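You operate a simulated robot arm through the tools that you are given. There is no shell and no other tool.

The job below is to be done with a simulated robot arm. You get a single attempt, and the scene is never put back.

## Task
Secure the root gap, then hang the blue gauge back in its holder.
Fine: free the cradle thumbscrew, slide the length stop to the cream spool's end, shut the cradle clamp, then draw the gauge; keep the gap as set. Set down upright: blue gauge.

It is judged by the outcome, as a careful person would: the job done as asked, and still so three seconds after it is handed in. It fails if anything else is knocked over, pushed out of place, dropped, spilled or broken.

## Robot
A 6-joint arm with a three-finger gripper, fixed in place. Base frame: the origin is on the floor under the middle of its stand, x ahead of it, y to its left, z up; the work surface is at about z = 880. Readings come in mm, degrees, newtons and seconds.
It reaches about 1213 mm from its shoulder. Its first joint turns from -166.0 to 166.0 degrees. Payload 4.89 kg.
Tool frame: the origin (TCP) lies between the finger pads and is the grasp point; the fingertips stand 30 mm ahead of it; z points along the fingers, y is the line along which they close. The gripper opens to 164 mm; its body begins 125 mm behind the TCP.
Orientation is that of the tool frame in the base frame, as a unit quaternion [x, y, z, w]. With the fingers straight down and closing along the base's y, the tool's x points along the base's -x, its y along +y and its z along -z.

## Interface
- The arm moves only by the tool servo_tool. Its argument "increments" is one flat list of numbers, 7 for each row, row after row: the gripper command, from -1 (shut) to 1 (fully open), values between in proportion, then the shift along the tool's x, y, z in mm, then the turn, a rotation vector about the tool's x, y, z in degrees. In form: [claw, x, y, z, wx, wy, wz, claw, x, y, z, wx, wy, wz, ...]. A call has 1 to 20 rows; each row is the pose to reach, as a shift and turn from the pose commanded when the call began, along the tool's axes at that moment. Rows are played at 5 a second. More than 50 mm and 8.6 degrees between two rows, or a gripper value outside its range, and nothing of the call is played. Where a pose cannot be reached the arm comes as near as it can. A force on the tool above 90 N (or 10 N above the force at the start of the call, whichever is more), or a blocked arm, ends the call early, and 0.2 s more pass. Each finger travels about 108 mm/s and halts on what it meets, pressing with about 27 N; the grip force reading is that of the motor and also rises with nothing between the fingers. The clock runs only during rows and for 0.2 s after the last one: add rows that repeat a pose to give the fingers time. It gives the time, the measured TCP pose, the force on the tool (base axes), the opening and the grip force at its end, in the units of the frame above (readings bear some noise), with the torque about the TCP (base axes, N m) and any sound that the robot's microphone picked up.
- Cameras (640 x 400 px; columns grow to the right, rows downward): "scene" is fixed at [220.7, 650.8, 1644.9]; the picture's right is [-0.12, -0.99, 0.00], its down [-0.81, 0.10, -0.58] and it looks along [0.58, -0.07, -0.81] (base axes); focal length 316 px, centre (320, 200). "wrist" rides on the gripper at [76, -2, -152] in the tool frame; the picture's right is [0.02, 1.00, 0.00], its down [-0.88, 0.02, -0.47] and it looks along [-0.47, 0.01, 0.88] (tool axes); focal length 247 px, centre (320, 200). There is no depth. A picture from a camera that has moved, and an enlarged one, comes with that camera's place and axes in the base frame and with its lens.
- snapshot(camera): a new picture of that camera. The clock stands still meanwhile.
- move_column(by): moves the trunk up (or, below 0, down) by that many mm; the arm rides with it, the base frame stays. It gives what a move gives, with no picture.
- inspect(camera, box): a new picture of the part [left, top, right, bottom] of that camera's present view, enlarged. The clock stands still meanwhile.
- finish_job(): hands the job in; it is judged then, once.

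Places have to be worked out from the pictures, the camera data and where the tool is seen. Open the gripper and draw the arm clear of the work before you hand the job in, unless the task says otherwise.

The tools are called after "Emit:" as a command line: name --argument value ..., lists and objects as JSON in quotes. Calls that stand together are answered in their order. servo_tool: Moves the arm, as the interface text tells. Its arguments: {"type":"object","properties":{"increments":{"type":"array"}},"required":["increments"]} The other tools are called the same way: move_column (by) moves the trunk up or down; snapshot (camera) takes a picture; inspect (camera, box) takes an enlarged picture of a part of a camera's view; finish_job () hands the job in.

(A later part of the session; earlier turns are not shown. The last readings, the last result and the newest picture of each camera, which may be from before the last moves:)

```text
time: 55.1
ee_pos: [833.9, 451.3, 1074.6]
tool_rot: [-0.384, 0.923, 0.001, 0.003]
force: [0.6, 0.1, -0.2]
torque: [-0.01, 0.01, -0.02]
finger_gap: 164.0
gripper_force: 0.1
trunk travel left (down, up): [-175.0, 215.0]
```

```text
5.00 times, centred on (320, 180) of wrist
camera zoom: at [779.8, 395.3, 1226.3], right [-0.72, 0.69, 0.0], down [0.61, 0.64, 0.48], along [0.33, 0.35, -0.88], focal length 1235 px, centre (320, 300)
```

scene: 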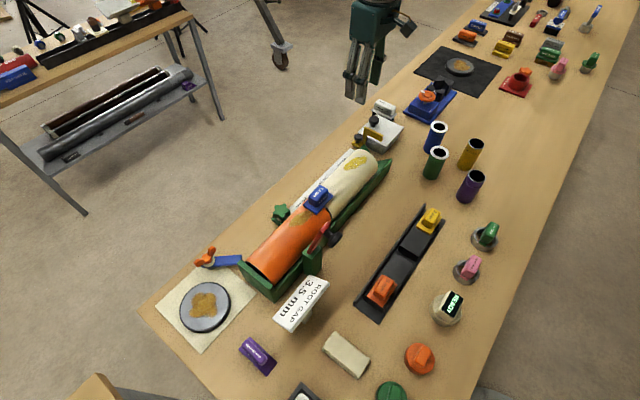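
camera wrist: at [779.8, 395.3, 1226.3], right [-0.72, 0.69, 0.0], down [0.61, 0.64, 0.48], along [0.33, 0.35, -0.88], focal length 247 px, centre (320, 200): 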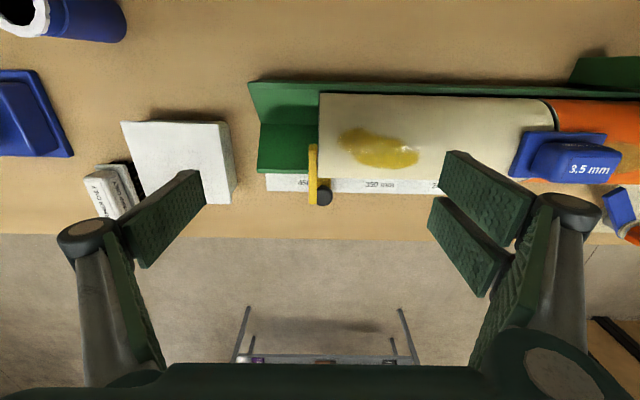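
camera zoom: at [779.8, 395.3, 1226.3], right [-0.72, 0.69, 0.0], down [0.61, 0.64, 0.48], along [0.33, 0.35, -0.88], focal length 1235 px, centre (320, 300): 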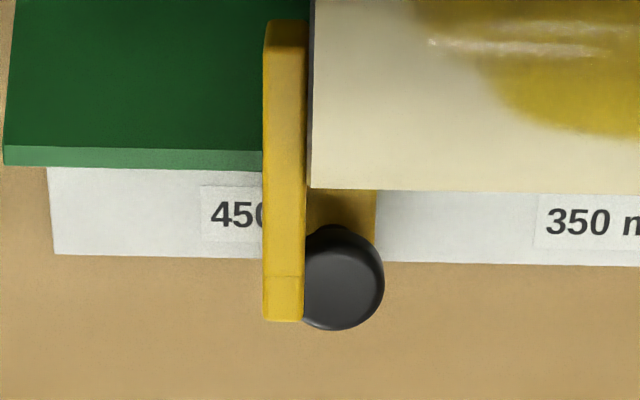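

The view from above shows the stop's arm just touching the spool's rim (under 1 mm). Now the clamp: I rise well clear, close the gripper, turn it to close across the cradle and travel to the robot side of the upright lever, passing high over it.

Emit:
servo_tool --increments '[1, 0, 0, -44, 0, 0, 0, 0.5, 0, 0, -88, 0, 0, 0, 0, 0, 0, -132, 0, 0, 0, -0.5, 0, 0, -175, 0, 0, 0, -1, 18.5, 30.4, -175, 0, 0, 8.18, -1, 37, 60.8, -175, 0, 0, 16.36, -1, 55.6, 91.2, -175, 0, 0, 24.5, -1, 74.2, 121.6, -175, 0, 0, 32.7, -1, 92.7, 152, -175, 0, 0, 40.9, -1, 111.3, 182.3, -175, 0, 0, 49.1, -1, 129.8, 212.7, -175, 0, 0, 57.3, -1, 148.4, 243.1, -175, 0, 0, 65.5, -1, 166.9, 273.5, -175, 0, 0, 73.6, -1, 185.5, 303.9, -175, 0, 0, 81.8, -1, 204, 334.3, -175, 0, 0, 90, -1, 204, 334.3, -175, 0, 0, 90]'

Emit:
snapshot --camera "wrist"

Emit:
snapshot --camera "scene"

```text
time: 58.5
ee_pos: [448.6, 539.2, 1249.8]
tool_rot: [0.382, 0.924, 0.003, 0.001]
force: [0.2, 0.2, 0.0]
torque: [0.08, -0.08, 0.02]
finger_gap: 0.0
gripper_force: 27.1
trunk travel left (down, up): [-175.0, 215.0]
```

```text
taken
camera wrist: at [392.0, 591.7, 1401.2], right [0.69, 0.72, 0.01], down [0.64, -0.61, 0.47], along [0.35, -0.32, -0.88], focal length 247 px, centre (320, 200)
```

wrist: 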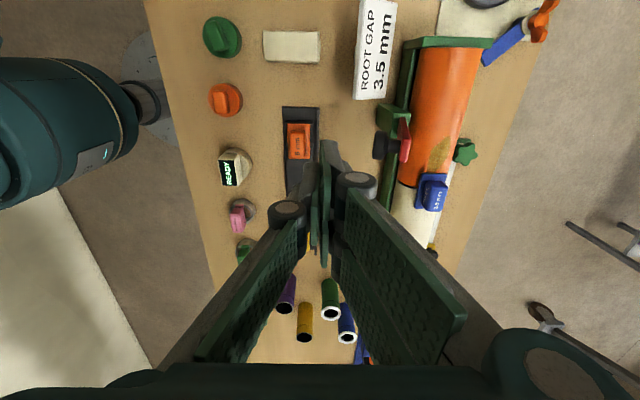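

```text
taken
```

scene: 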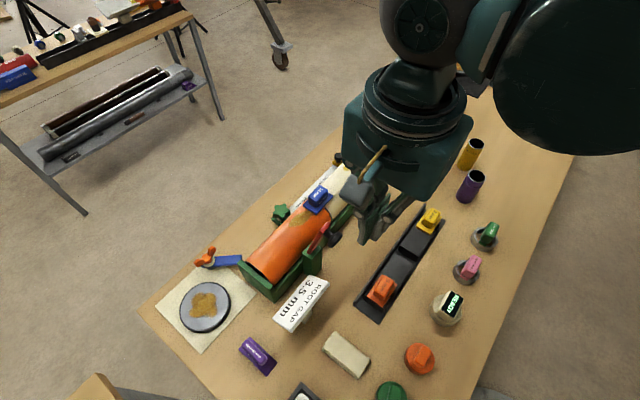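

The lever's knob is at about n = -51, z = 1129 and the fingers are 60 mm to its robot side. I go down beside it and begin to push it over slowly.

Emit:
servo_tool --increments '[-1, 0, 0, 45, 0, 0, 0, -1, 0, 0, 90, 0, 0, 0, -1, 0, 0, 130, 0, 0, 0, -1, 0, 12, 130, 0, 0, 0, -1, 0, 24, 130, 0, 0, 0, -1, 0, 36, 130, 0, 0, 0, -1, 0, 46, 130, 0, 0, 0, -1, 0, 56, 130, 0, 0, 0, -1, 0, 66, 130, 0, 0, 0, -1, 0, 76, 130, 0, 0, 0, -1, 0, 76, 130, 0, 0, 0]'

Emit:
snapshot --camera "wrist"

Emit:
inspect --camera "scene" --box '[250, 160, 410, 260]'

```text
time: 60.9
ee_pos: [505.7, 594.0, 1118.0]
tool_rot: [0.38, 0.925, 0.002, 0.001]
force: [-0.1, 0.4, 0.4]
torque: [0.0, -0.04, -0.03]
finger_gap: 0.0
gripper_force: 27.0
trunk travel left (down, up): [-175.0, 215.0]
```

```text
taken
camera wrist: at [447.7, 646.3, 1270.5], right [0.69, 0.72, 0.01], down [0.64, -0.61, 0.47], along [0.35, -0.32, -0.88], focal length 247 px, centre (320, 200)
```

wrist: 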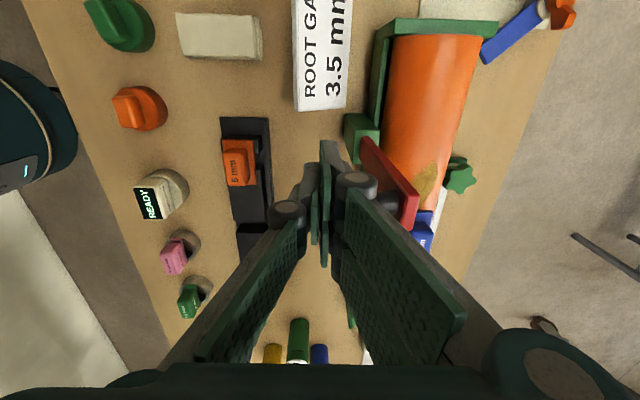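

```text
4.00 times, centred on (330, 210) of scene
camera zoom: at [220.7, 650.8, 1644.9], right [-0.12, -0.99, 0.0], down [-0.81, 0.1, -0.58], along [0.58, -0.07, -0.81], focal length 1264 px, centre (280, 160)
```

zoom: 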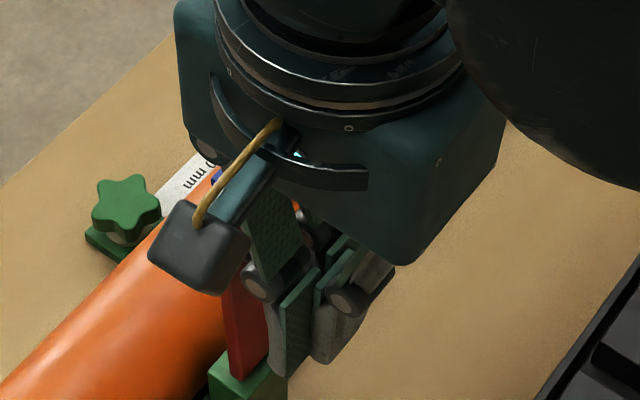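

The lever follows with no notable force. I push on another 56 mm in the same direction.

Emit:
servo_tool --increments '[-1, 0, 10, 0, 0, 0, 0, -1, 0, 20, 0, 0, 0, 0, -1, 0, 30, 0, 0, 0, 0, -1, 0, 40, 0, 0, 0, 0, -1, 0, 48, 0, 0, 0, 0, -1, 0, 56, 0, 0, 0, 0, -1, 0, 56, 0, 0, 0, 0]'

Emit:
snapshot --camera "wrist"

Emit:
inspect --camera "scene" --box '[230, 160, 390, 260]'

```text
time: 62.5
ee_pos: [543.0, 633.6, 1119.7]
tool_rot: [0.381, 0.924, 0.002, 0.001]
force: [-0.2, 0.0, 0.2]
torque: [-0.04, 0.03, 0.0]
finger_gap: 0.0
gripper_force: 27.4
trunk travel left (down, up): [-175.0, 215.0]
```

```text
taken
camera wrist: at [487.6, 686.5, 1271.6], right [0.69, 0.72, 0.01], down [0.64, -0.61, 0.47], along [0.35, -0.32, -0.88], focal length 247 px, centre (320, 200)
```

wrist: 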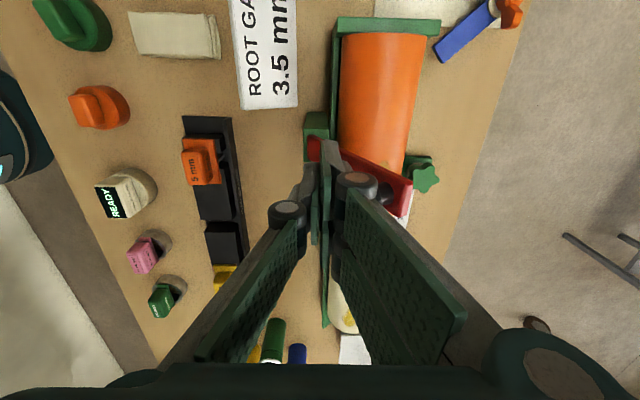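

```text
4.00 times, centred on (310, 210) of scene
camera zoom: at [220.7, 650.8, 1644.9], right [-0.12, -0.99, 0.0], down [-0.81, 0.1, -0.58], along [0.58, -0.07, -0.81], focal length 1264 px, centre (360, 160)
```

zoom: 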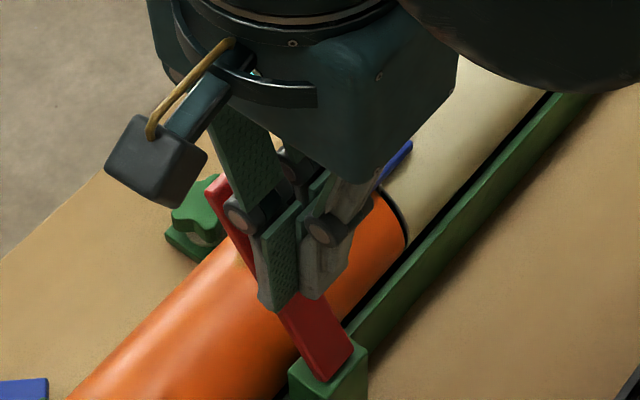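

The lever is at about 59°. I push another 25 mm to bring it near 40°, then I will rise and press down from above.

Emit:
servo_tool --increments '[-1, 0, 8, 0, 0, 0, 0, -1, 0, 16, 0, 0, 0, 0, -1, 0, 25, 0, 0, 0, 0, -1, 0, 25, 0, 0, 0, 0, -1, 0, 10, 0, 0, 0, 0, -1, 0, 0, -20, 0, 0, 0, -1, 0, 0, -60, 0, 0, 0, -1, 0, 0, -90, 0, 0, 0, -1, 0, 0, -90, 0, 0, 0]'

Emit:
snapshot --camera "wrist"

Emit:
inspect --camera "scene" --box '[230, 160, 390, 260]'

```text
time: 64.5
ee_pos: [542.7, 635.7, 1209.3]
tool_rot: [0.382, 0.924, 0.002, 0.0]
force: [0.2, -0.1, -0.1]
torque: [0.04, -0.02, 0.02]
finger_gap: 0.0
gripper_force: 27.2
trunk travel left (down, up): [-175.0, 215.0]
```

```text
taken
camera wrist: at [485.5, 688.1, 1361.0], right [0.69, 0.72, 0.01], down [0.64, -0.61, 0.47], along [0.35, -0.32, -0.88], focal length 247 px, centre (320, 200)
```

wrist: 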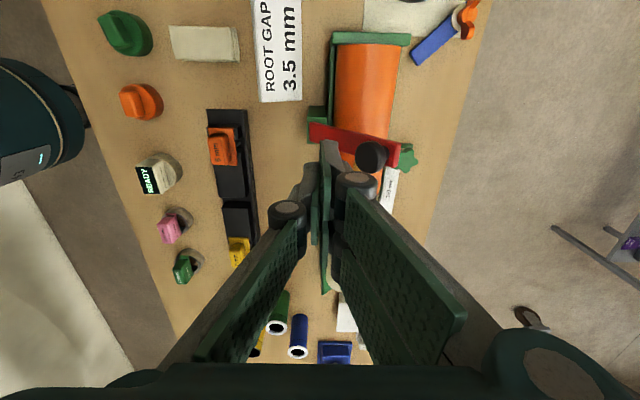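

```text
4.00 times, centred on (310, 210) of scene
camera zoom: at [220.7, 650.8, 1644.9], right [-0.12, -0.99, 0.0], down [-0.81, 0.1, -0.58], along [0.58, -0.07, -0.81], focal length 1264 px, centre (360, 160)
```

zoom: 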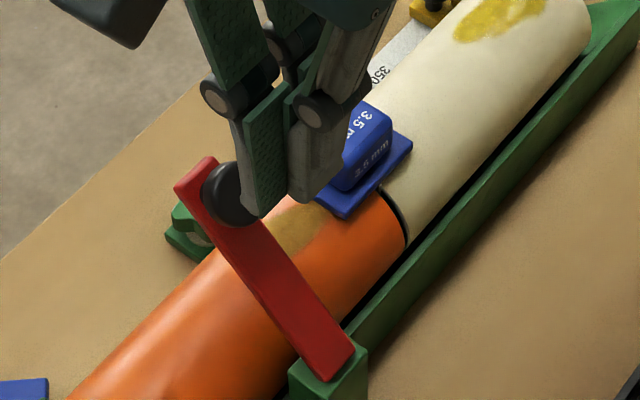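

The lever stands near 49°. I now put the closed fingertips on top of its knob and follow its arc outwards and down to about 20°.

Emit:
servo_tool --increments '[-1, 0, 24, 0, 0, 0, 0, -1, 0, 48, 0, 0, 0, 0, -1, 0, 48, 30, 0, 0, 0, -1, 0, 51, 38, 0, 0, 0, -1, 0, 59, 44, 0, 0, 0, -1, 0, 70, 51, 0, 0, 0, -1, 0, 80, 59, 0, 0, 0, -1, 0, 89, 69, 0, 0, 0, -1, 0, 97, 78.5, 0, 0, 0, -1, 0, 104, 89, 0, 0, 0, -1, 0, 104, 89, 0, 0, 0]'

Emit:
snapshot --camera "wrist"

Emit:
inspect --camera "scene" --box '[230, 160, 390, 260]'

```text
time: 66.9
ee_pos: [620.2, 708.5, 1120.6]
tool_rot: [0.382, 0.924, 0.002, 0.001]
force: [0.7, 1.1, -0.5]
torque: [0.0, 0.01, -0.01]
finger_gap: 0.2
gripper_force: 26.9
trunk travel left (down, up): [-175.0, 215.0]
```

```text
taken
camera wrist: at [561.5, 760.5, 1271.6], right [0.69, 0.72, 0.01], down [0.64, -0.61, 0.47], along [0.35, -0.32, -0.88], focal length 247 px, centre (320, 200)
```

wrist: 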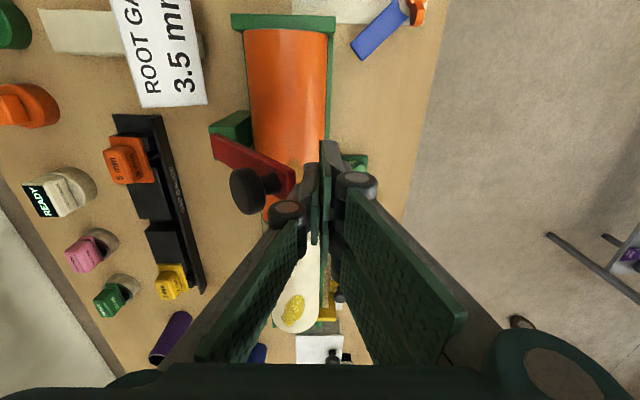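

```text
4.00 times, centred on (310, 210) of scene
camera zoom: at [220.7, 650.8, 1644.9], right [-0.12, -0.99, 0.0], down [-0.81, 0.1, -0.58], along [0.58, -0.07, -0.81], focal length 1264 px, centre (360, 160)
```

zoom: 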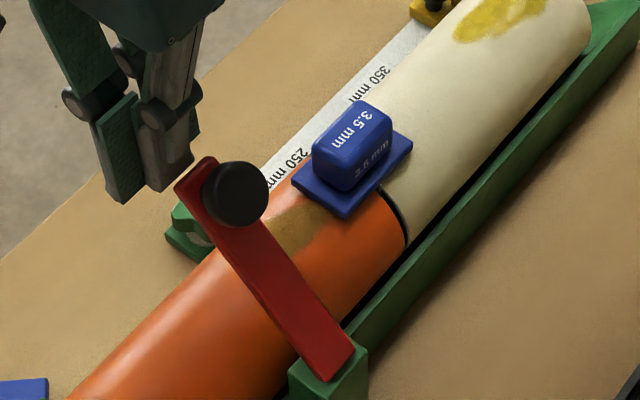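

The fingertips slid over without catching the knob; the lever is still near 44° with its knob face at about (582, 672, 1118). I go back up and over, and come down on the knob's outer rim until I feel contact.

Emit:
servo_tool --increments '[-1, 0, 0, -35, 0, 0, 0, -1, 0, 0, -70, 0, 0, 0, -1, 0, -42, -70, 0, 0, 0, -1, 0, -42, -55, 0, 0, 0, -1, 0, -42, -48, 0, 0, 0, -1, 0, -42, -42, 0, 0, 0, -1, 0, -42, -38, 0, 0, 0, -1, 0, -42, -38, 0, 0, 0]'

Emit:
inspect --camera "scene" --box '[230, 160, 390, 260]'

Emit:
inspect --camera "wrist" --box '[240, 80, 400, 220]'

```text
time: 68.7
ee_pos: [588.6, 677.1, 1159.1]
tool_rot: [0.381, 0.925, 0.002, 0.001]
force: [-0.4, 0.8, 0.0]
torque: [0.01, -0.03, -0.01]
finger_gap: 0.1
gripper_force: 26.7
trunk travel left (down, up): [-175.0, 215.0]
```

```text
4.00 times, centred on (310, 210) of scene
camera zoom: at [220.7, 650.8, 1644.9], right [-0.12, -0.99, 0.0], down [-0.81, 0.1, -0.58], along [0.58, -0.07, -0.81], focal length 1264 px, centre (360, 160)
```

zoom: 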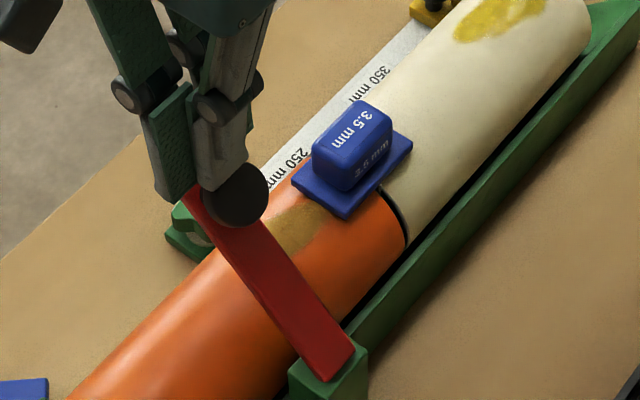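

```text
2.86 times, centred on (320, 150) of wrist
camera zoom: at [531.8, 730.7, 1310.7], right [0.69, 0.72, 0.01], down [0.64, -0.61, 0.47], along [0.35, -0.32, -0.88], focal length 706 px, centre (320, 343)
```

zoom: 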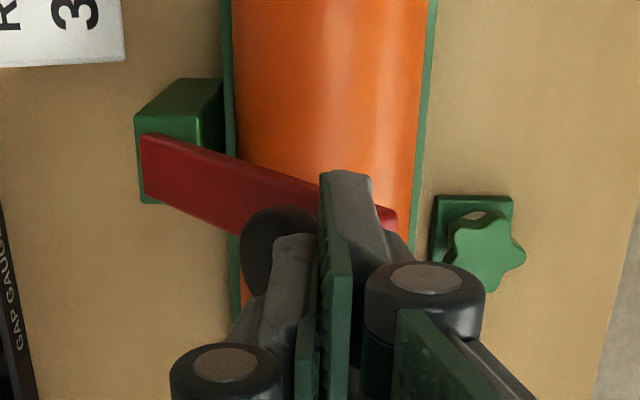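

The tips are just over the knob without contact yet. I go down in small steps to find it.

Emit:
servo_tool --increments '[-1, 0, 0, 3, 0, 0, 0, -1, 0, 0, 6, 0, 0, 0, -1, 0, 0, 9, 0, 0, 0, -1, 0, 0, 12, 0, 0, 0, -1, 0, 0, 12, 0, 0, 0]'

Emit:
inspect --camera "scene" --box '[230, 160, 390, 260]'

```text
time: 69.7
ee_pos: [590.0, 679.2, 1151.5]
tool_rot: [0.381, 0.924, 0.007, 0.002]
force: [12.0, 15.0, 32.3]
torque: [0.28, -0.35, 0.03]
finger_gap: 0.0
gripper_force: 26.8
trunk travel left (down, up): [-175.0, 215.0]
stopped in row 4: the force on the tool passed its limit at 103 N (the readings are from after the stop); the commanded pose is now the measured one
```

```text
4.00 times, centred on (310, 210) of scene
camera zoom: at [220.7, 650.8, 1644.9], right [-0.12, -0.99, 0.0], down [-0.81, 0.1, -0.58], along [0.58, -0.07, -0.81], focal length 1264 px, centre (360, 160)
```

zoom: 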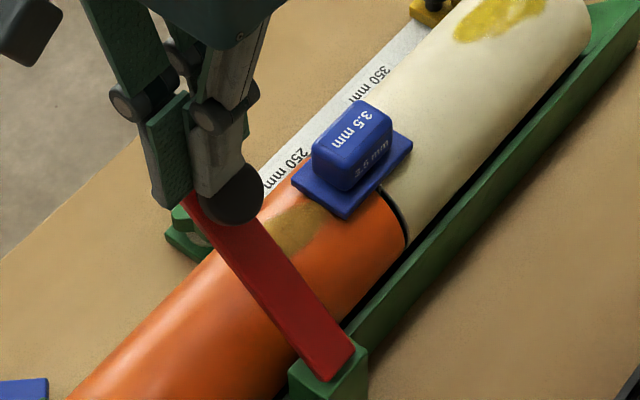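

Contact found at fingertip z ≈ 1121, but pressing straight down jams. From this point I follow the arc about the hinge, outwards and down together.

Emit:
servo_tool --increments '[-1, 0, 3.8, 2.8, 0, 0, 0, -1, 0, 7.6, 5.8, 0, 0, 0, -1, 0, 12, 9.6, 0, 0, 0, -1, 0, 16.4, 13.8, 0, 0, 0, -1, 0, 20.4, 18.2, 0, 0, 0, -1, 0, 24.4, 22.6, 0, 0, 0, -1, 0, 28, 27.4, 0, 0, 0, -1, 0, 31.6, 32.4, 0, 0, 0, -1, 0, 35, 37.4, 0, 0, 0, -1, 0, 38, 42.4, 0, 0, 0, -1, 0, 38, 42.4, 0, 0, 0]'

Emit:
inspect --camera "scene" --box '[230, 160, 390, 260]'

Emit:
snapshot --camera "wrist"

```text
time: 70.6
ee_pos: [600.0, 690.0, 1143.0]
tool_rot: [0.381, 0.924, 0.008, 0.002]
force: [9.1, 16.0, 23.9]
torque: [0.37, -0.34, 0.01]
finger_gap: 0.0
gripper_force: 27.4
trunk travel left (down, up): [-175.0, 215.0]
stopped in row 4: the force on the tool passed its limit at 94 N (the readings are from after the stop); the commanded pose is now the measured one
```

```text
4.00 times, centred on (310, 210) of scene
camera zoom: at [220.7, 650.8, 1644.9], right [-0.12, -0.99, 0.0], down [-0.81, 0.1, -0.58], along [0.58, -0.07, -0.81], focal length 1264 px, centre (360, 160)
```

zoom: 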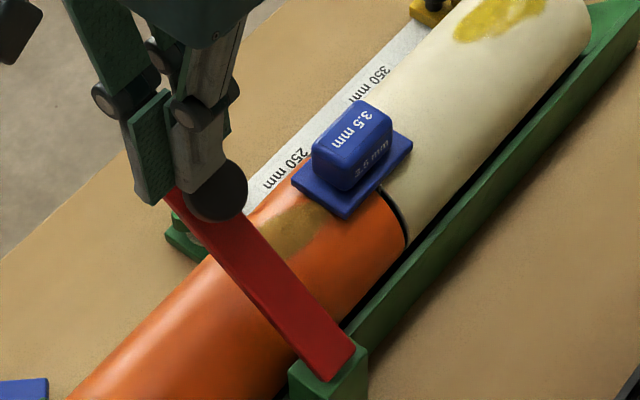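

```text
taken
camera wrist: at [541.7, 741.2, 1294.7], right [0.69, 0.72, 0.02], down [0.63, -0.61, 0.47], along [0.35, -0.32, -0.88], focal length 247 px, centre (320, 200)
```

wrist: 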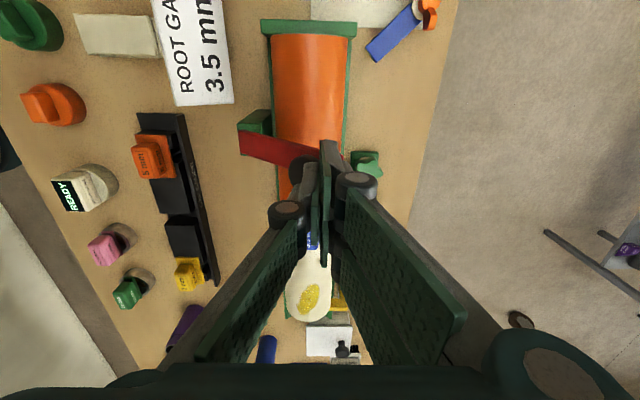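

The lever moved a little further (about 40°) but my path pressed too much towards the hinge; the true pivot seems near n = 17, z = 998. I follow the corrected arc more slowly, biased outwards.

Emit:
servo_tool --increments '[-1, 0, 3.5, 1.2, 0, 0, 0, -1, 0, 7, 3.5, 0, 0, 0, -1, 0, 10.5, 6, 0, 0, 0, -1, 0, 14, 9, 0, 0, 0, -1, 0, 17.5, 12, 0, 0, 0, -1, 0, 21, 15.2, 0, 0, 0, -1, 0, 24.5, 18.8, 0, 0, 0, -1, 0, 28, 22.5, 0, 0, 0, -1, 0, 31, 26.2, 0, 0, 0, -1, 0, 34, 30, 0, 0, 0, -1, 0, 34, 30, 0, 0, 0]'

Emit:
inspect --camera "scene" --box '[230, 160, 390, 260]'

```text
time: 73.0
ee_pos: [623.7, 715.0, 1113.8]
tool_rot: [0.381, 0.924, 0.007, 0.002]
force: [-0.2, 0.0, 0.1]
torque: [0.0, 0.03, 0.06]
finger_gap: 0.0
gripper_force: 27.0
trunk travel left (down, up): [-175.0, 215.0]
```

```text
4.00 times, centred on (310, 210) of scene
camera zoom: at [220.7, 650.8, 1644.9], right [-0.12, -0.99, 0.0], down [-0.81, 0.1, -0.58], along [0.58, -0.07, -0.81], focal length 1264 px, centre (360, 160)
```

zoom: 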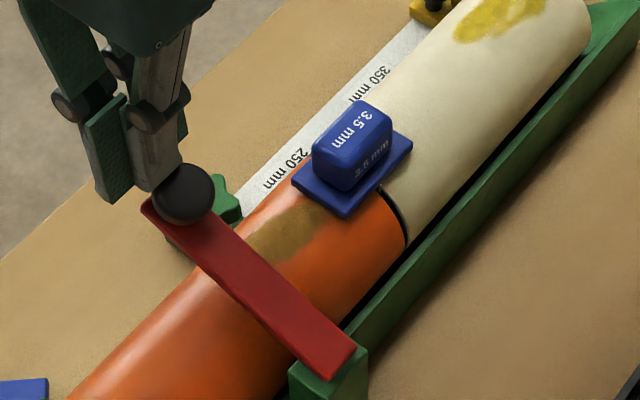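

The lever has come down further, to roughly 25°. I look at its present position before pressing on.

Emit:
inspect --camera "wrist" --box '[200, 80, 400, 230]'

Emit:
inspect --camera "scene" --box '[240, 180, 336, 240]'

```text
2.67 times, centred on (300, 155) of wrist
camera zoom: at [566.0, 766.1, 1264.8], right [0.69, 0.72, 0.01], down [0.63, -0.61, 0.47], along [0.35, -0.32, -0.88], focal length 659 px, centre (373, 320)
```

zoom: 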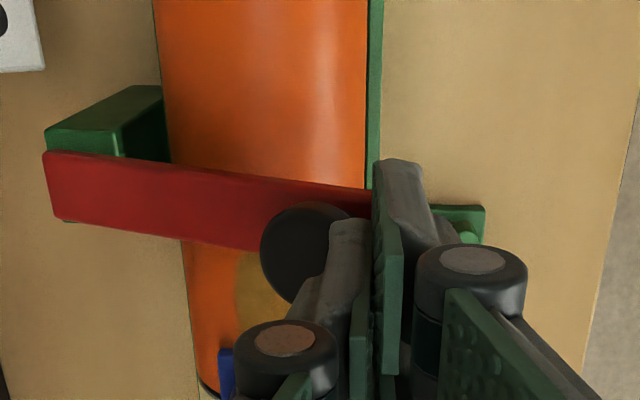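

```text
6.67 times, centred on (288, 210) of scene
camera zoom: at [220.7, 650.8, 1644.9], right [-0.12, -0.99, 0.0], down [-0.81, 0.1, -0.58], along [0.58, -0.07, -0.81], focal length 2106 px, centre (533, 133)
```

zoom: 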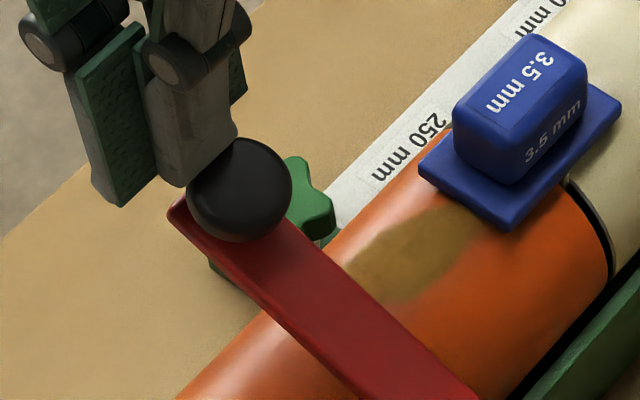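

The lever is at about 21° and the fingers have slid to the far side of its knob. I lift, centre the tips over the knob and press down, which at this angle should no longer jam.

Emit:
servo_tool --increments '[-1, 0, 0, -15, 0, 0, 0, -1, 0, 0, -32, 0, 0, 0, -1, 0, -14, -32, 0, 0, 0, -1, 0, -14, -10, 0, 0, 0, -1, 0, -14, -4, 0, 0, 0, -1, 0, -13, 1, 0, 0, 0, -1, 0, -12, 6, 0, 0, 0, -1, 0, -11, 11, 0, 0, 0, -1, 0, -10, 16, 0, 0, 0, -1, 0, -9, 21, 0, 0, 0, -1, 0, -8, 26, 0, 0, 0, -1, 0, -7, 31, 0, 0, 0, -1, 0, -7, 31, 0, 0, 0]'

Emit:
inspect --camera "scene" --box '[230, 170, 358, 250]'

Emit:
inspect --camera "wrist" --box '[200, 80, 400, 230]'

```text
time: 75.8
ee_pos: [618.7, 709.6, 1080.6]
tool_rot: [0.381, 0.925, 0.007, 0.002]
force: [-0.5, 0.0, 0.5]
torque: [0.01, 0.0, 0.01]
finger_gap: 0.0
gripper_force: 26.5
trunk travel left (down, up): [-175.0, 215.0]
```

```text
5.00 times, centred on (294, 210) of scene
camera zoom: at [220.7, 650.8, 1644.9], right [-0.12, -0.99, 0.0], down [-0.81, 0.1, -0.58], along [0.58, -0.07, -0.81], focal length 1580 px, centre (450, 150)
```

zoom: 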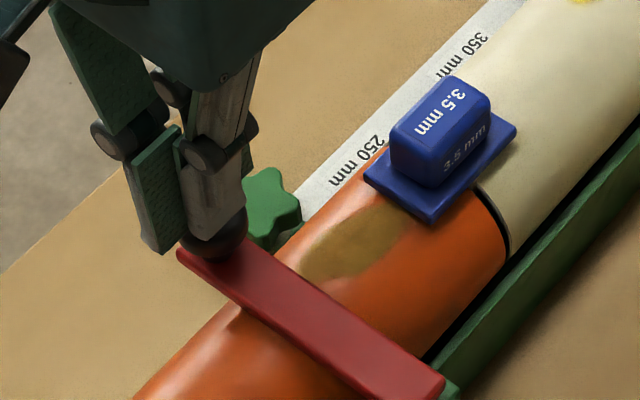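

```text
2.67 times, centred on (300, 155) of wrist
camera zoom: at [560.5, 761.7, 1232.9], right [0.69, 0.72, 0.01], down [0.63, -0.61, 0.47], along [0.35, -0.32, -0.88], focal length 659 px, centre (373, 320)
```

zoom: 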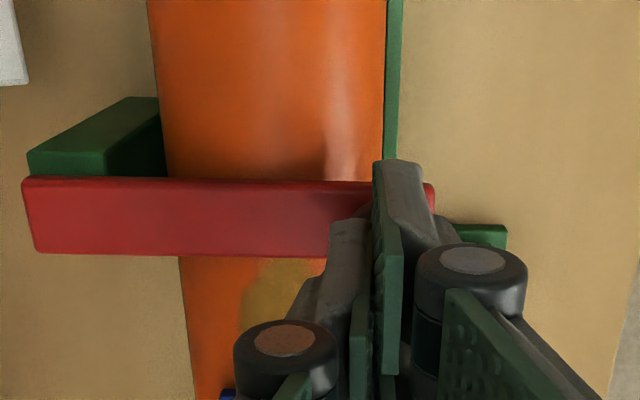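

The lever is nearly flat now (about 5°). I keep pressing down in 2 mm steps until it resists.

Emit:
servo_tool --increments '[-1, 0, 0, 2, 0, 0, 0, -1, 0, 0, 4, 0, 0, 0, -1, 0, 0.5, 6, 0, 0, 0, -1, 0, 1, 8, 0, 0, 0, -1, 0, 1, 10, 0, 0, 0, -1, 0, 1, 10, 0, 0, 0]'

Emit:
inspect --camera "scene" --box '[230, 170, 358, 250]'

```text
time: 77.2
ee_pos: [620.5, 711.8, 1071.7]
tool_rot: [0.382, 0.924, 0.007, 0.002]
force: [-0.2, 0.6, 0.1]
torque: [0.0, 0.0, -0.02]
finger_gap: 0.1
gripper_force: 26.8
trunk travel left (down, up): [-175.0, 215.0]
```

```text
5.00 times, centred on (294, 210) of scene
camera zoom: at [220.7, 650.8, 1644.9], right [-0.12, -0.99, 0.0], down [-0.81, 0.1, -0.58], along [0.58, -0.07, -0.81], focal length 1580 px, centre (450, 150)
```

zoom: 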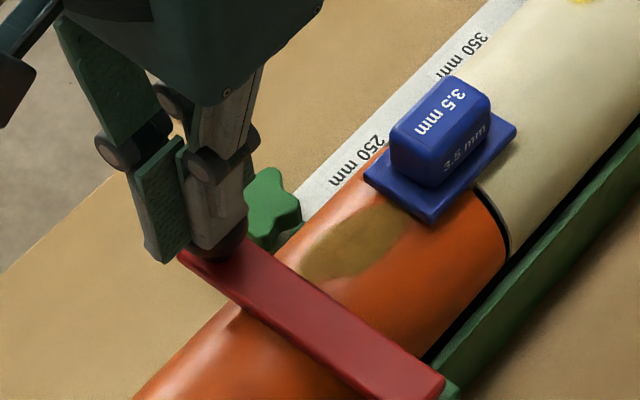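

The fingers went lower without force and the lever did not move, so it may already lie shut. I lift away and look at it.

Emit:
servo_tool --increments '[-1, 0, 0, -30, 0, 0, 0, -1, 0, 0, -70, 0, 0, 0, -1, 0, 0, -110, 0, 0, 0, -1, 0, 30, -140, 0, 0, 0, -1, 0, 60, -140, 0, 0, 0, -1, 0, 60, -140, 0, 0, 0]'

Emit:
snapshot --camera "wrist"

Emit:
inspect --camera "wrist" --box '[160, 60, 360, 200]'

Emit:
inspect --camera "scene" --box '[230, 180, 358, 260]'

```text
time: 78.6
ee_pos: [657.7, 749.6, 1214.4]
tool_rot: [0.381, 0.925, 0.007, 0.001]
force: [0.8, 0.7, -1.7]
torque: [-0.09, 0.09, -0.01]
finger_gap: 0.0
gripper_force: 27.1
trunk travel left (down, up): [-175.0, 215.0]
```

```text
taken
camera wrist: at [601.5, 801.9, 1364.9], right [0.69, 0.72, 0.01], down [0.63, -0.61, 0.47], along [0.35, -0.32, -0.88], focal length 247 px, centre (320, 200)
```

wrist: 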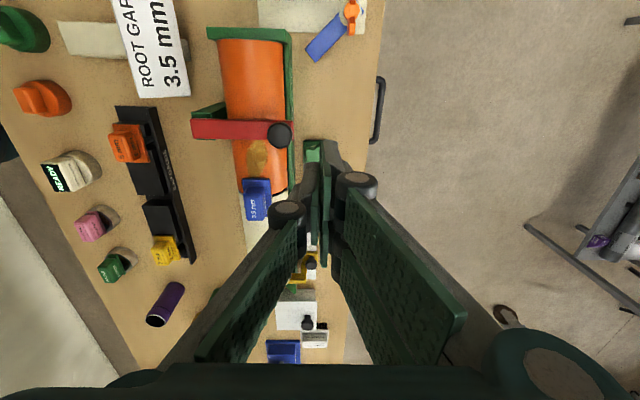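

```text
2.86 times, centred on (260, 130) of wrist
camera zoom: at [601.5, 801.9, 1364.9], right [0.69, 0.72, 0.01], down [0.63, -0.61, 0.47], along [0.35, -0.32, -0.88], focal length 706 px, centre (491, 400)
```

zoom: 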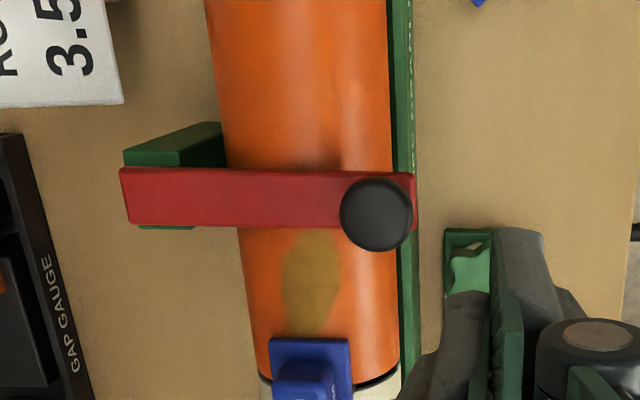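

```text
5.00 times, centred on (294, 220) of scene
camera zoom: at [220.7, 650.8, 1644.9], right [-0.12, -0.99, 0.0], down [-0.81, 0.1, -0.58], along [0.58, -0.07, -0.81], focal length 1580 px, centre (450, 100)
```

zoom: 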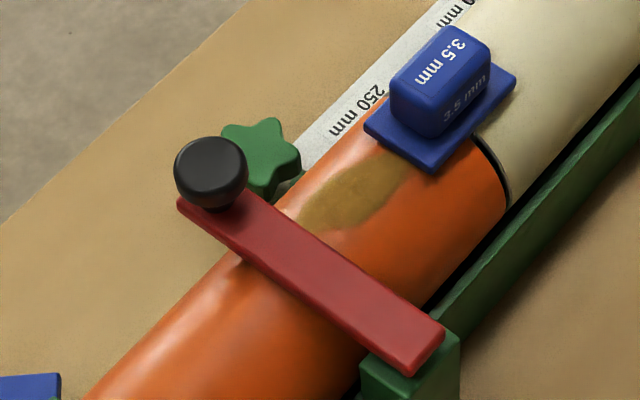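

The lever now lies flat (base z ≈ 1012, tip z ≈ 1013) across the orange spool, so it looks shut. To be sure, I press gently on its knob from above.

Emit:
servo_tool --increments '[-1, 0, -26, 0, 0, 0, 0, -1, 0, -52, 0, 0, 0, 0, -1, 0, -52, 45, 0, 0, 0, -1, 0, -52, 90, 0, 0, 0, -1, 0, -52, 128, 0, 0, 0, -1, 0, -52, 140, 0, 0, 0, -1, 0, -52, 143, 0, 0, 0, -1, 0, -52, 145, 0, 0, 0, -1, 0, -52, 147, 0, 0, 0, -1, 0, -52, 148.5, 0, 0, 0, -1, 0, -52, 148.5, 0, 0, 0]'

Emit:
inspect --camera "scene" --box '[230, 180, 358, 260]'

```text
time: 81.0
ee_pos: [625.7, 714.0, 1066.3]
tool_rot: [0.381, 0.924, 0.009, 0.002]
force: [16.3, 18.7, 69.0]
torque: [0.24, -0.43, 0.08]
finger_gap: 6.0
gripper_force: 45.5
trunk travel left (down, up): [-175.0, 215.0]
```

```text
5.00 times, centred on (294, 220) of scene
camera zoom: at [220.7, 650.8, 1644.9], right [-0.12, -0.99, 0.0], down [-0.81, 0.1, -0.58], along [0.58, -0.07, -0.81], focal length 1580 px, centre (450, 100)
```

zoom: 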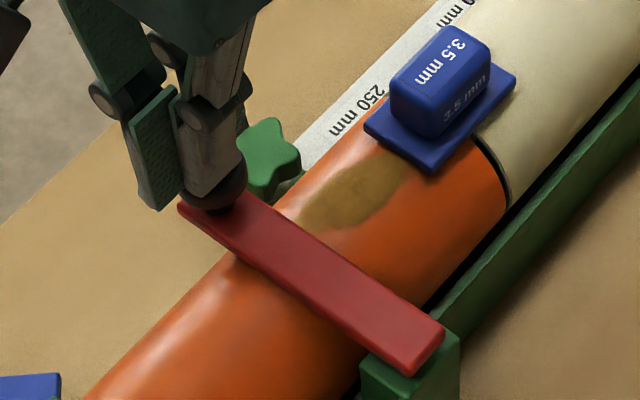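

The lever holds firm against 69 N, so the clamp is shut. I lift off and open the gripper above the blue gauge to look down on it.

Emit:
servo_tool --increments '[-1, 0, 0, -10, 0, 0, 0, -1, 0, 0, -50, 0, 0, 0, -1, 0, 0, -95, 0, 0, 0, -0.5, 0, 0, -125, 0, 0, 0, 0, -31, -9.5, -130, 0, 0, 0, 0.5, -62, -19, -130, 0, 0, 0, 1, -94, -28.5, -130, 0, 0, 0, 1, -125, -38, -130, 0, 0, 0, 1, -125, -38, -130, 0, 0, 0]'

Emit:
snapshot --camera "wrist"

Emit:
inspect --camera "wrist" --box '[240, 60, 400, 200]'

Emit:
inspect --camera "scene" --box '[230, 160, 390, 260]'

```text
time: 83.0
ee_pos: [687.1, 600.1, 1194.0]
tool_rot: [0.381, 0.925, 0.007, 0.002]
force: [0.5, -0.6, 0.4]
torque: [0.08, 0.03, 0.0]
finger_gap: 163.9
gripper_force: 0.0
trunk travel left (down, up): [-175.0, 215.0]
```

```text
taken
camera wrist: at [629.7, 651.1, 1344.6], right [0.69, 0.72, 0.01], down [0.63, -0.61, 0.47], along [0.35, -0.32, -0.88], focal length 247 px, centre (320, 200)
```

wrist: 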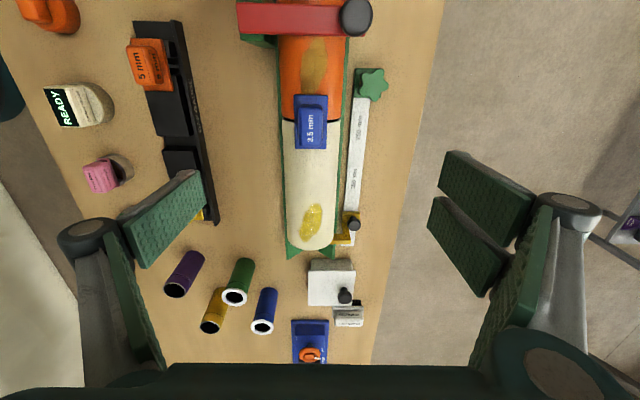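

```text
2.86 times, centred on (320, 130) of wrist
camera zoom: at [629.7, 651.1, 1344.6], right [0.69, 0.72, 0.01], down [0.63, -0.61, 0.47], along [0.35, -0.32, -0.88], focal length 706 px, centre (320, 400)
```

zoom: 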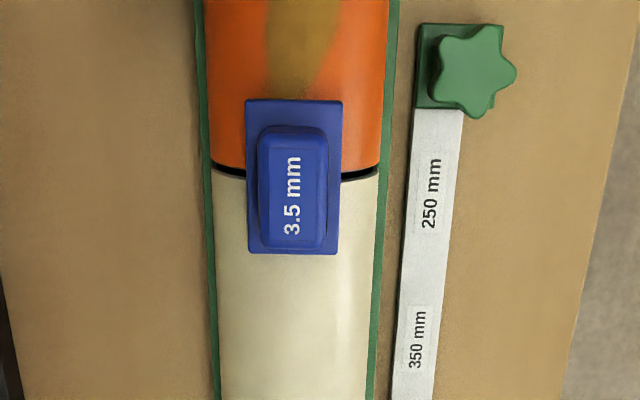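

```text
4.00 times, centred on (310, 210) of scene
camera zoom: at [220.7, 650.8, 1644.9], right [-0.12, -0.99, 0.0], down [-0.81, 0.1, -0.58], along [0.58, -0.07, -0.81], focal length 1264 px, centre (360, 160)
```

zoom: 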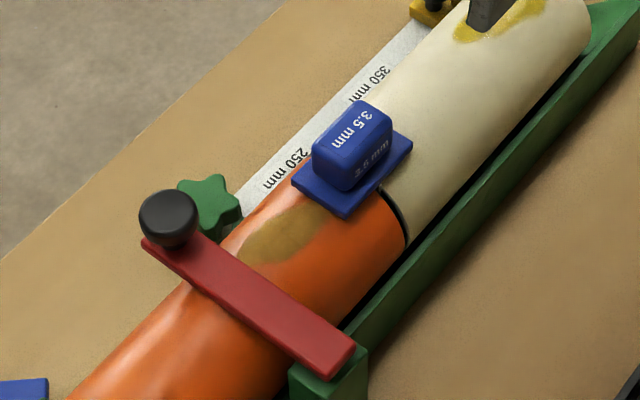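

The gauge's handle is about 30 mm wide and centred near u = 112, n = 80, with its plate on the spools at z ≈ 1008. I set the tool truly vertical, centre over the handle with a 70 mm opening and come down to just above it.

Emit:
servo_tool --increments '[0.5, 7, -5.5, 0, 0.4, 0, 0, 0, 13.5, -11, 0, 0.83, 0, 0, -0.15, 13.5, -11, 30, 0.83, 0, 0, -0.15, 13.5, -11, 70, 0.83, 0, 0, -0.15, 13.5, -11, 94, 0.83, 0, 0, -0.15, 13.5, -11, 94, 0.83, 0, 0]'

Emit:
snapshot --camera "wrist"

Emit:
inspect --camera "scene" --box '[260, 150, 388, 230]'

```text
time: 84.4
ee_pos: [671.9, 602.4, 1100.7]
tool_rot: [0.381, 0.925, -0.001, -0.002]
force: [-0.4, 0.0, -0.6]
torque: [-0.07, 0.03, -0.03]
finger_gap: 69.6
gripper_force: 0.1
trunk travel left (down, up): [-175.0, 215.0]
```

```text
taken
camera wrist: at [615.5, 656.5, 1252.0], right [0.69, 0.72, 0.0], down [0.64, -0.61, 0.47], along [0.34, -0.33, -0.88], focal length 247 px, centre (320, 200)
```

wrist: 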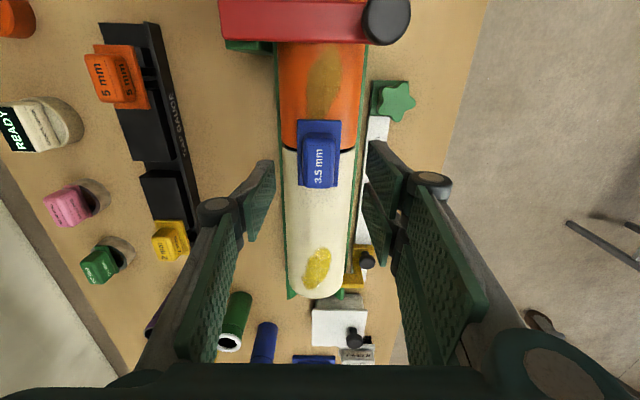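

```text
5.00 times, centred on (324, 190) of scene
camera zoom: at [220.7, 650.8, 1644.9], right [-0.12, -0.99, 0.0], down [-0.81, 0.1, -0.58], along [0.58, -0.07, -0.81], focal length 1580 px, centre (300, 250)
```

zoom: 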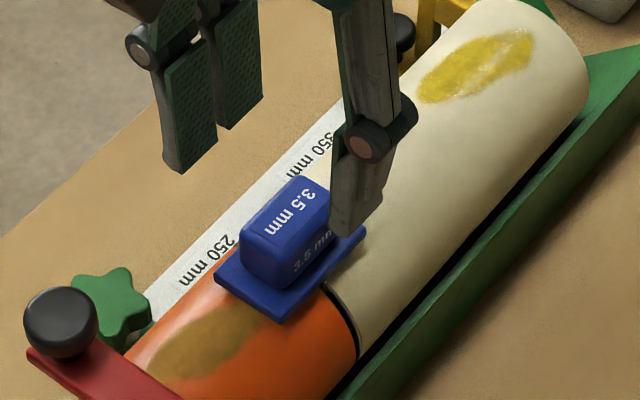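

The handle is centred across; it lies about 4 mm towards the orange side, which I correct. I lower to grip height (fingertips about 10 mm above the plate).

Emit:
servo_tool --increments '[-0.15, 4, 0, 15, 0, 0, 0, -0.15, 4, 0, 30, 0, 0, 0, -0.15, 4, 0, 43, 0, 0, 0, -0.15, 4, 0, 51, 0, 0, 0, -0.15, 4, 0, 51, 0, 0, 0]'

Emit:
snapshot --camera "wrist"

Emit:
inspect --camera "scene" --box '[260, 150, 388, 230]'

```text
time: 85.6
ee_pos: [668.1, 604.5, 1046.4]
tool_rot: [0.381, 0.924, 0.0, -0.001]
force: [0.2, -0.6, -0.8]
torque: [-0.02, 0.0, 0.01]
finger_gap: 69.6
gripper_force: 0.1
trunk travel left (down, up): [-175.0, 215.0]
```

```text
taken
camera wrist: at [611.2, 658.2, 1198.4], right [0.69, 0.72, 0.0], down [0.64, -0.61, 0.47], along [0.34, -0.33, -0.88], focal length 247 px, centre (320, 200)
```

wrist: 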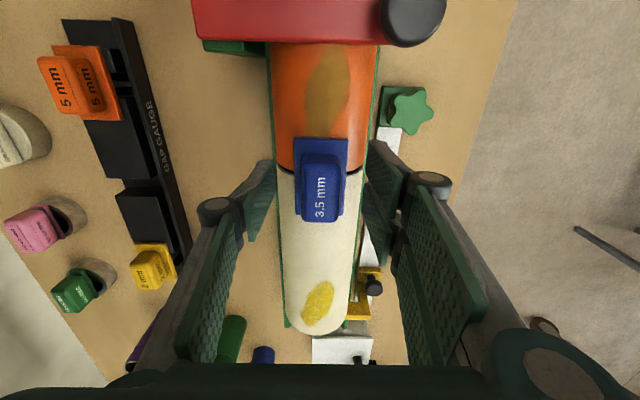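

```text
5.00 times, centred on (324, 190) of scene
camera zoom: at [220.7, 650.8, 1644.9], right [-0.12, -0.99, 0.0], down [-0.81, 0.1, -0.58], along [0.58, -0.07, -0.81], focal length 1580 px, centre (300, 250)
```

zoom: 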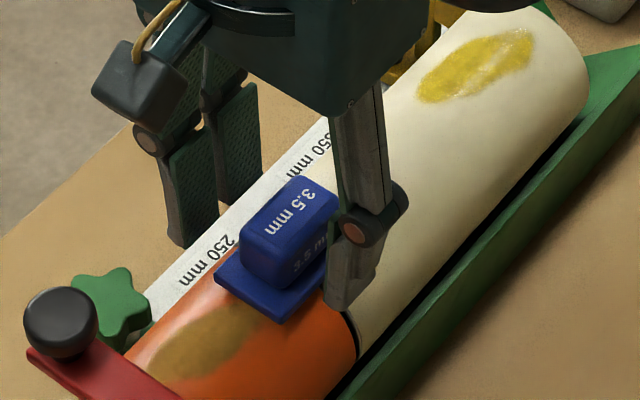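

Handle is between the pads and centred. I close the gripper on it in stages.

Emit:
servo_tool --increments '[-0.45, 0, 0, 0, 0, 0, 0, -0.58, 0, 0, 0, 0, 0, 0, -0.7, 0, 0, 0, 0, 0, 0, -1, 0, 0, 0, 0, 0, 0, -1, 0, 0, 0, 0, 0, 0, -1, 0, 0, 0, 0, 0, 0]'

Emit:
snapshot --camera "wrist"

Emit:
inspect --camera "scene" --box '[260, 150, 388, 230]'

```text
time: 87.0
ee_pos: [667.9, 606.3, 1047.2]
tool_rot: [0.381, 0.925, 0.001, -0.001]
force: [2.4, -1.4, 0.5]
torque: [-0.05, -0.04, -0.02]
finger_gap: 29.4
gripper_force: 26.7
trunk travel left (down, up): [-175.0, 215.0]
```

```text
taken
camera wrist: at [611.2, 658.1, 1198.6], right [0.69, 0.72, 0.0], down [0.64, -0.61, 0.47], along [0.34, -0.33, -0.88], focal length 247 px, centre (320, 200)
```

wrist: 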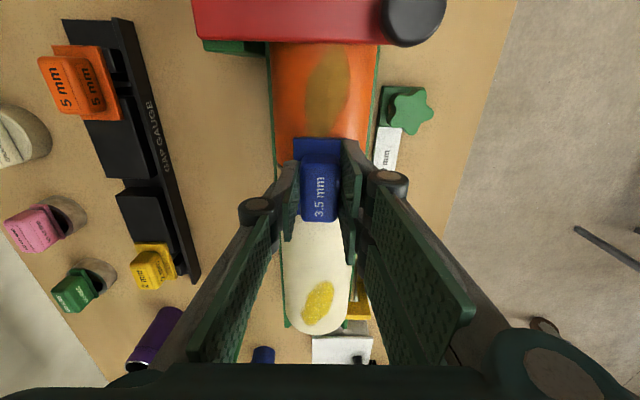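

```text
5.00 times, centred on (324, 190) of scene
camera zoom: at [220.7, 650.8, 1644.9], right [-0.12, -0.99, 0.0], down [-0.81, 0.1, -0.58], along [0.58, -0.07, -0.81], focal length 1580 px, centre (300, 250)
```

zoom: 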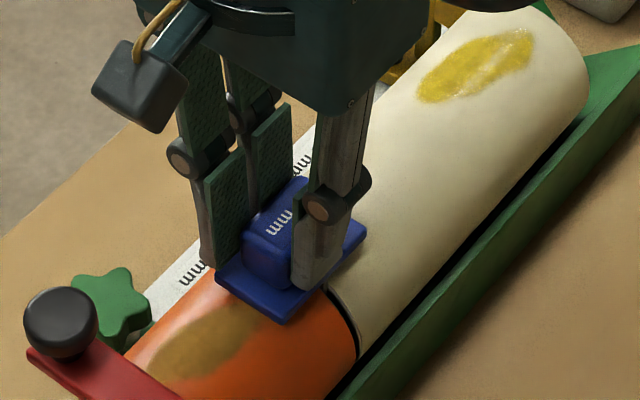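

Gripped at 29.4 mm with hardly any side force. I draw the gauge straight up, slowly at first.

Emit:
servo_tool --increments '[-1, 0, 0, -4, 0, 0, 0, -1, 0, 0, -10, 0, 0, 0, -1, 0, 0, -18, 0, 0, 0, -1, 0, 0, -27, 0, 0, 0, -1, 0, 0, -36, 0, 0, 0, -1, 0, 0, -36, 0, 0, 0]'

Emit:
inspect --camera "scene" --box '[260, 150, 388, 230]'

```text
time: 88.4
ee_pos: [667.8, 605.5, 1083.2]
tool_rot: [0.381, 0.925, 0.0, -0.001]
force: [0.3, 0.1, -0.8]
torque: [0.02, -0.01, -0.01]
finger_gap: 29.6
gripper_force: 26.5
trunk travel left (down, up): [-175.0, 215.0]
```

```text
5.00 times, centred on (324, 190) of scene
camera zoom: at [220.7, 650.8, 1644.9], right [-0.12, -0.99, 0.0], down [-0.81, 0.1, -0.58], along [0.58, -0.07, -0.81], focal length 1580 px, centre (300, 250)
```

zoom: 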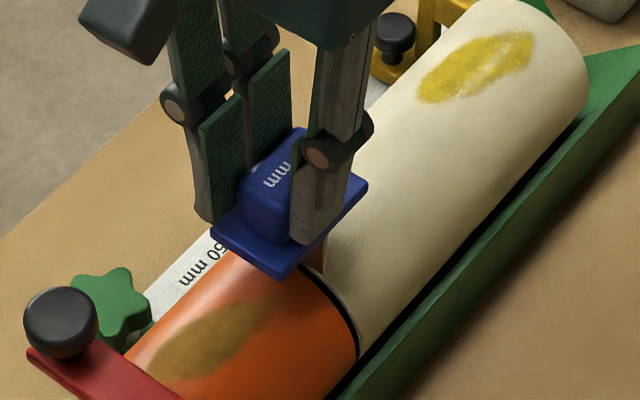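

The gauge comes up cleanly and the spools have not stirred. I continue straight up until the blade is well clear.

Emit:
servo_tool --increments '[-1, 0, 0, -15, 0, 0, 0, -1, 0, 0, -35, 0, 0, 0, -1, 0, 0, -60, 0, 0, 0, -1, 0, 0, -90, 0, 0, 0, -1, 0, 0, -120, 0, 0, 0, -1, 0, 0, -120, 0, 0, 0]'

Emit:
snapshot --camera "scene"

Emit:
inspect --camera "scene" --box '[220, 110, 380, 210]'

Emit:
inspect --camera "scene" --box '[260, 170, 388, 250]'

Emit:
snapshot --camera "wrist"

```text
time: 89.8
ee_pos: [668.2, 602.6, 1204.7]
tool_rot: [0.382, 0.924, 0.0, -0.001]
force: [-0.8, -0.2, -0.1]
torque: [0.05, -0.05, -0.02]
finger_gap: 29.4
gripper_force: 27.3
trunk travel left (down, up): [-175.0, 215.0]
```

```text
taken
```

scene: 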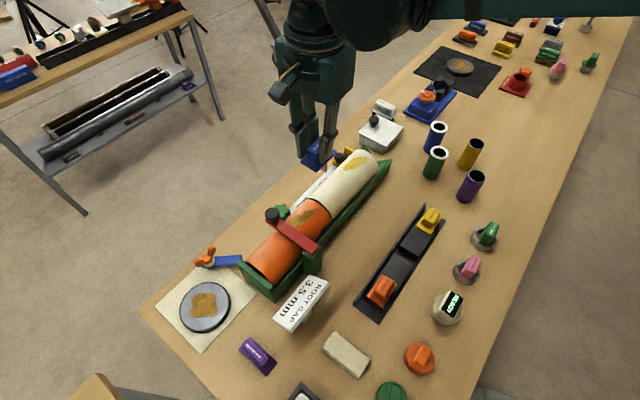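

```text
4.00 times, centred on (300, 160) of scene
camera zoom: at [220.7, 650.8, 1644.9], right [-0.12, -0.99, 0.0], down [-0.81, 0.1, -0.58], along [0.58, -0.07, -0.81], focal length 1264 px, centre (400, 360)
```

zoom: 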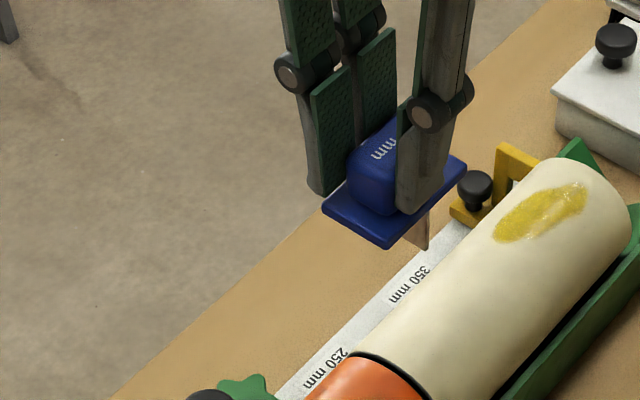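

```text
5.00 times, centred on (324, 210) of scene
camera zoom: at [220.7, 650.8, 1644.9], right [-0.12, -0.99, 0.0], down [-0.81, 0.1, -0.58], along [0.58, -0.07, -0.81], focal length 1580 px, centre (300, 150)
```

zoom: 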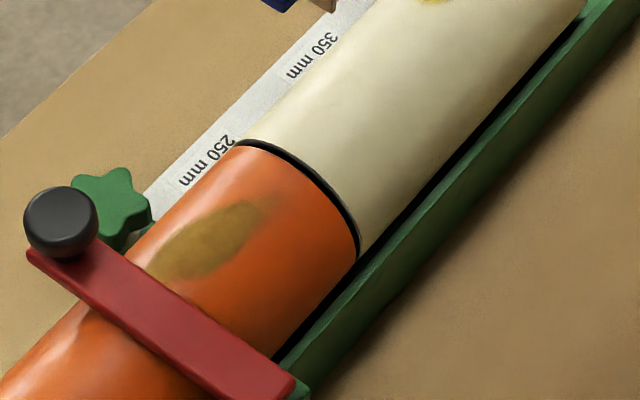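

```text
taken
camera wrist: at [611.4, 656.2, 1355.8], right [0.69, 0.72, 0.0], down [0.64, -0.61, 0.47], along [0.34, -0.33, -0.88], focal length 247 px, centre (320, 200)
```

wrist: 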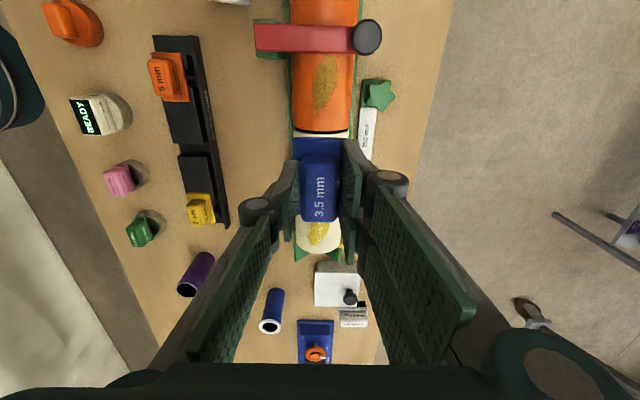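

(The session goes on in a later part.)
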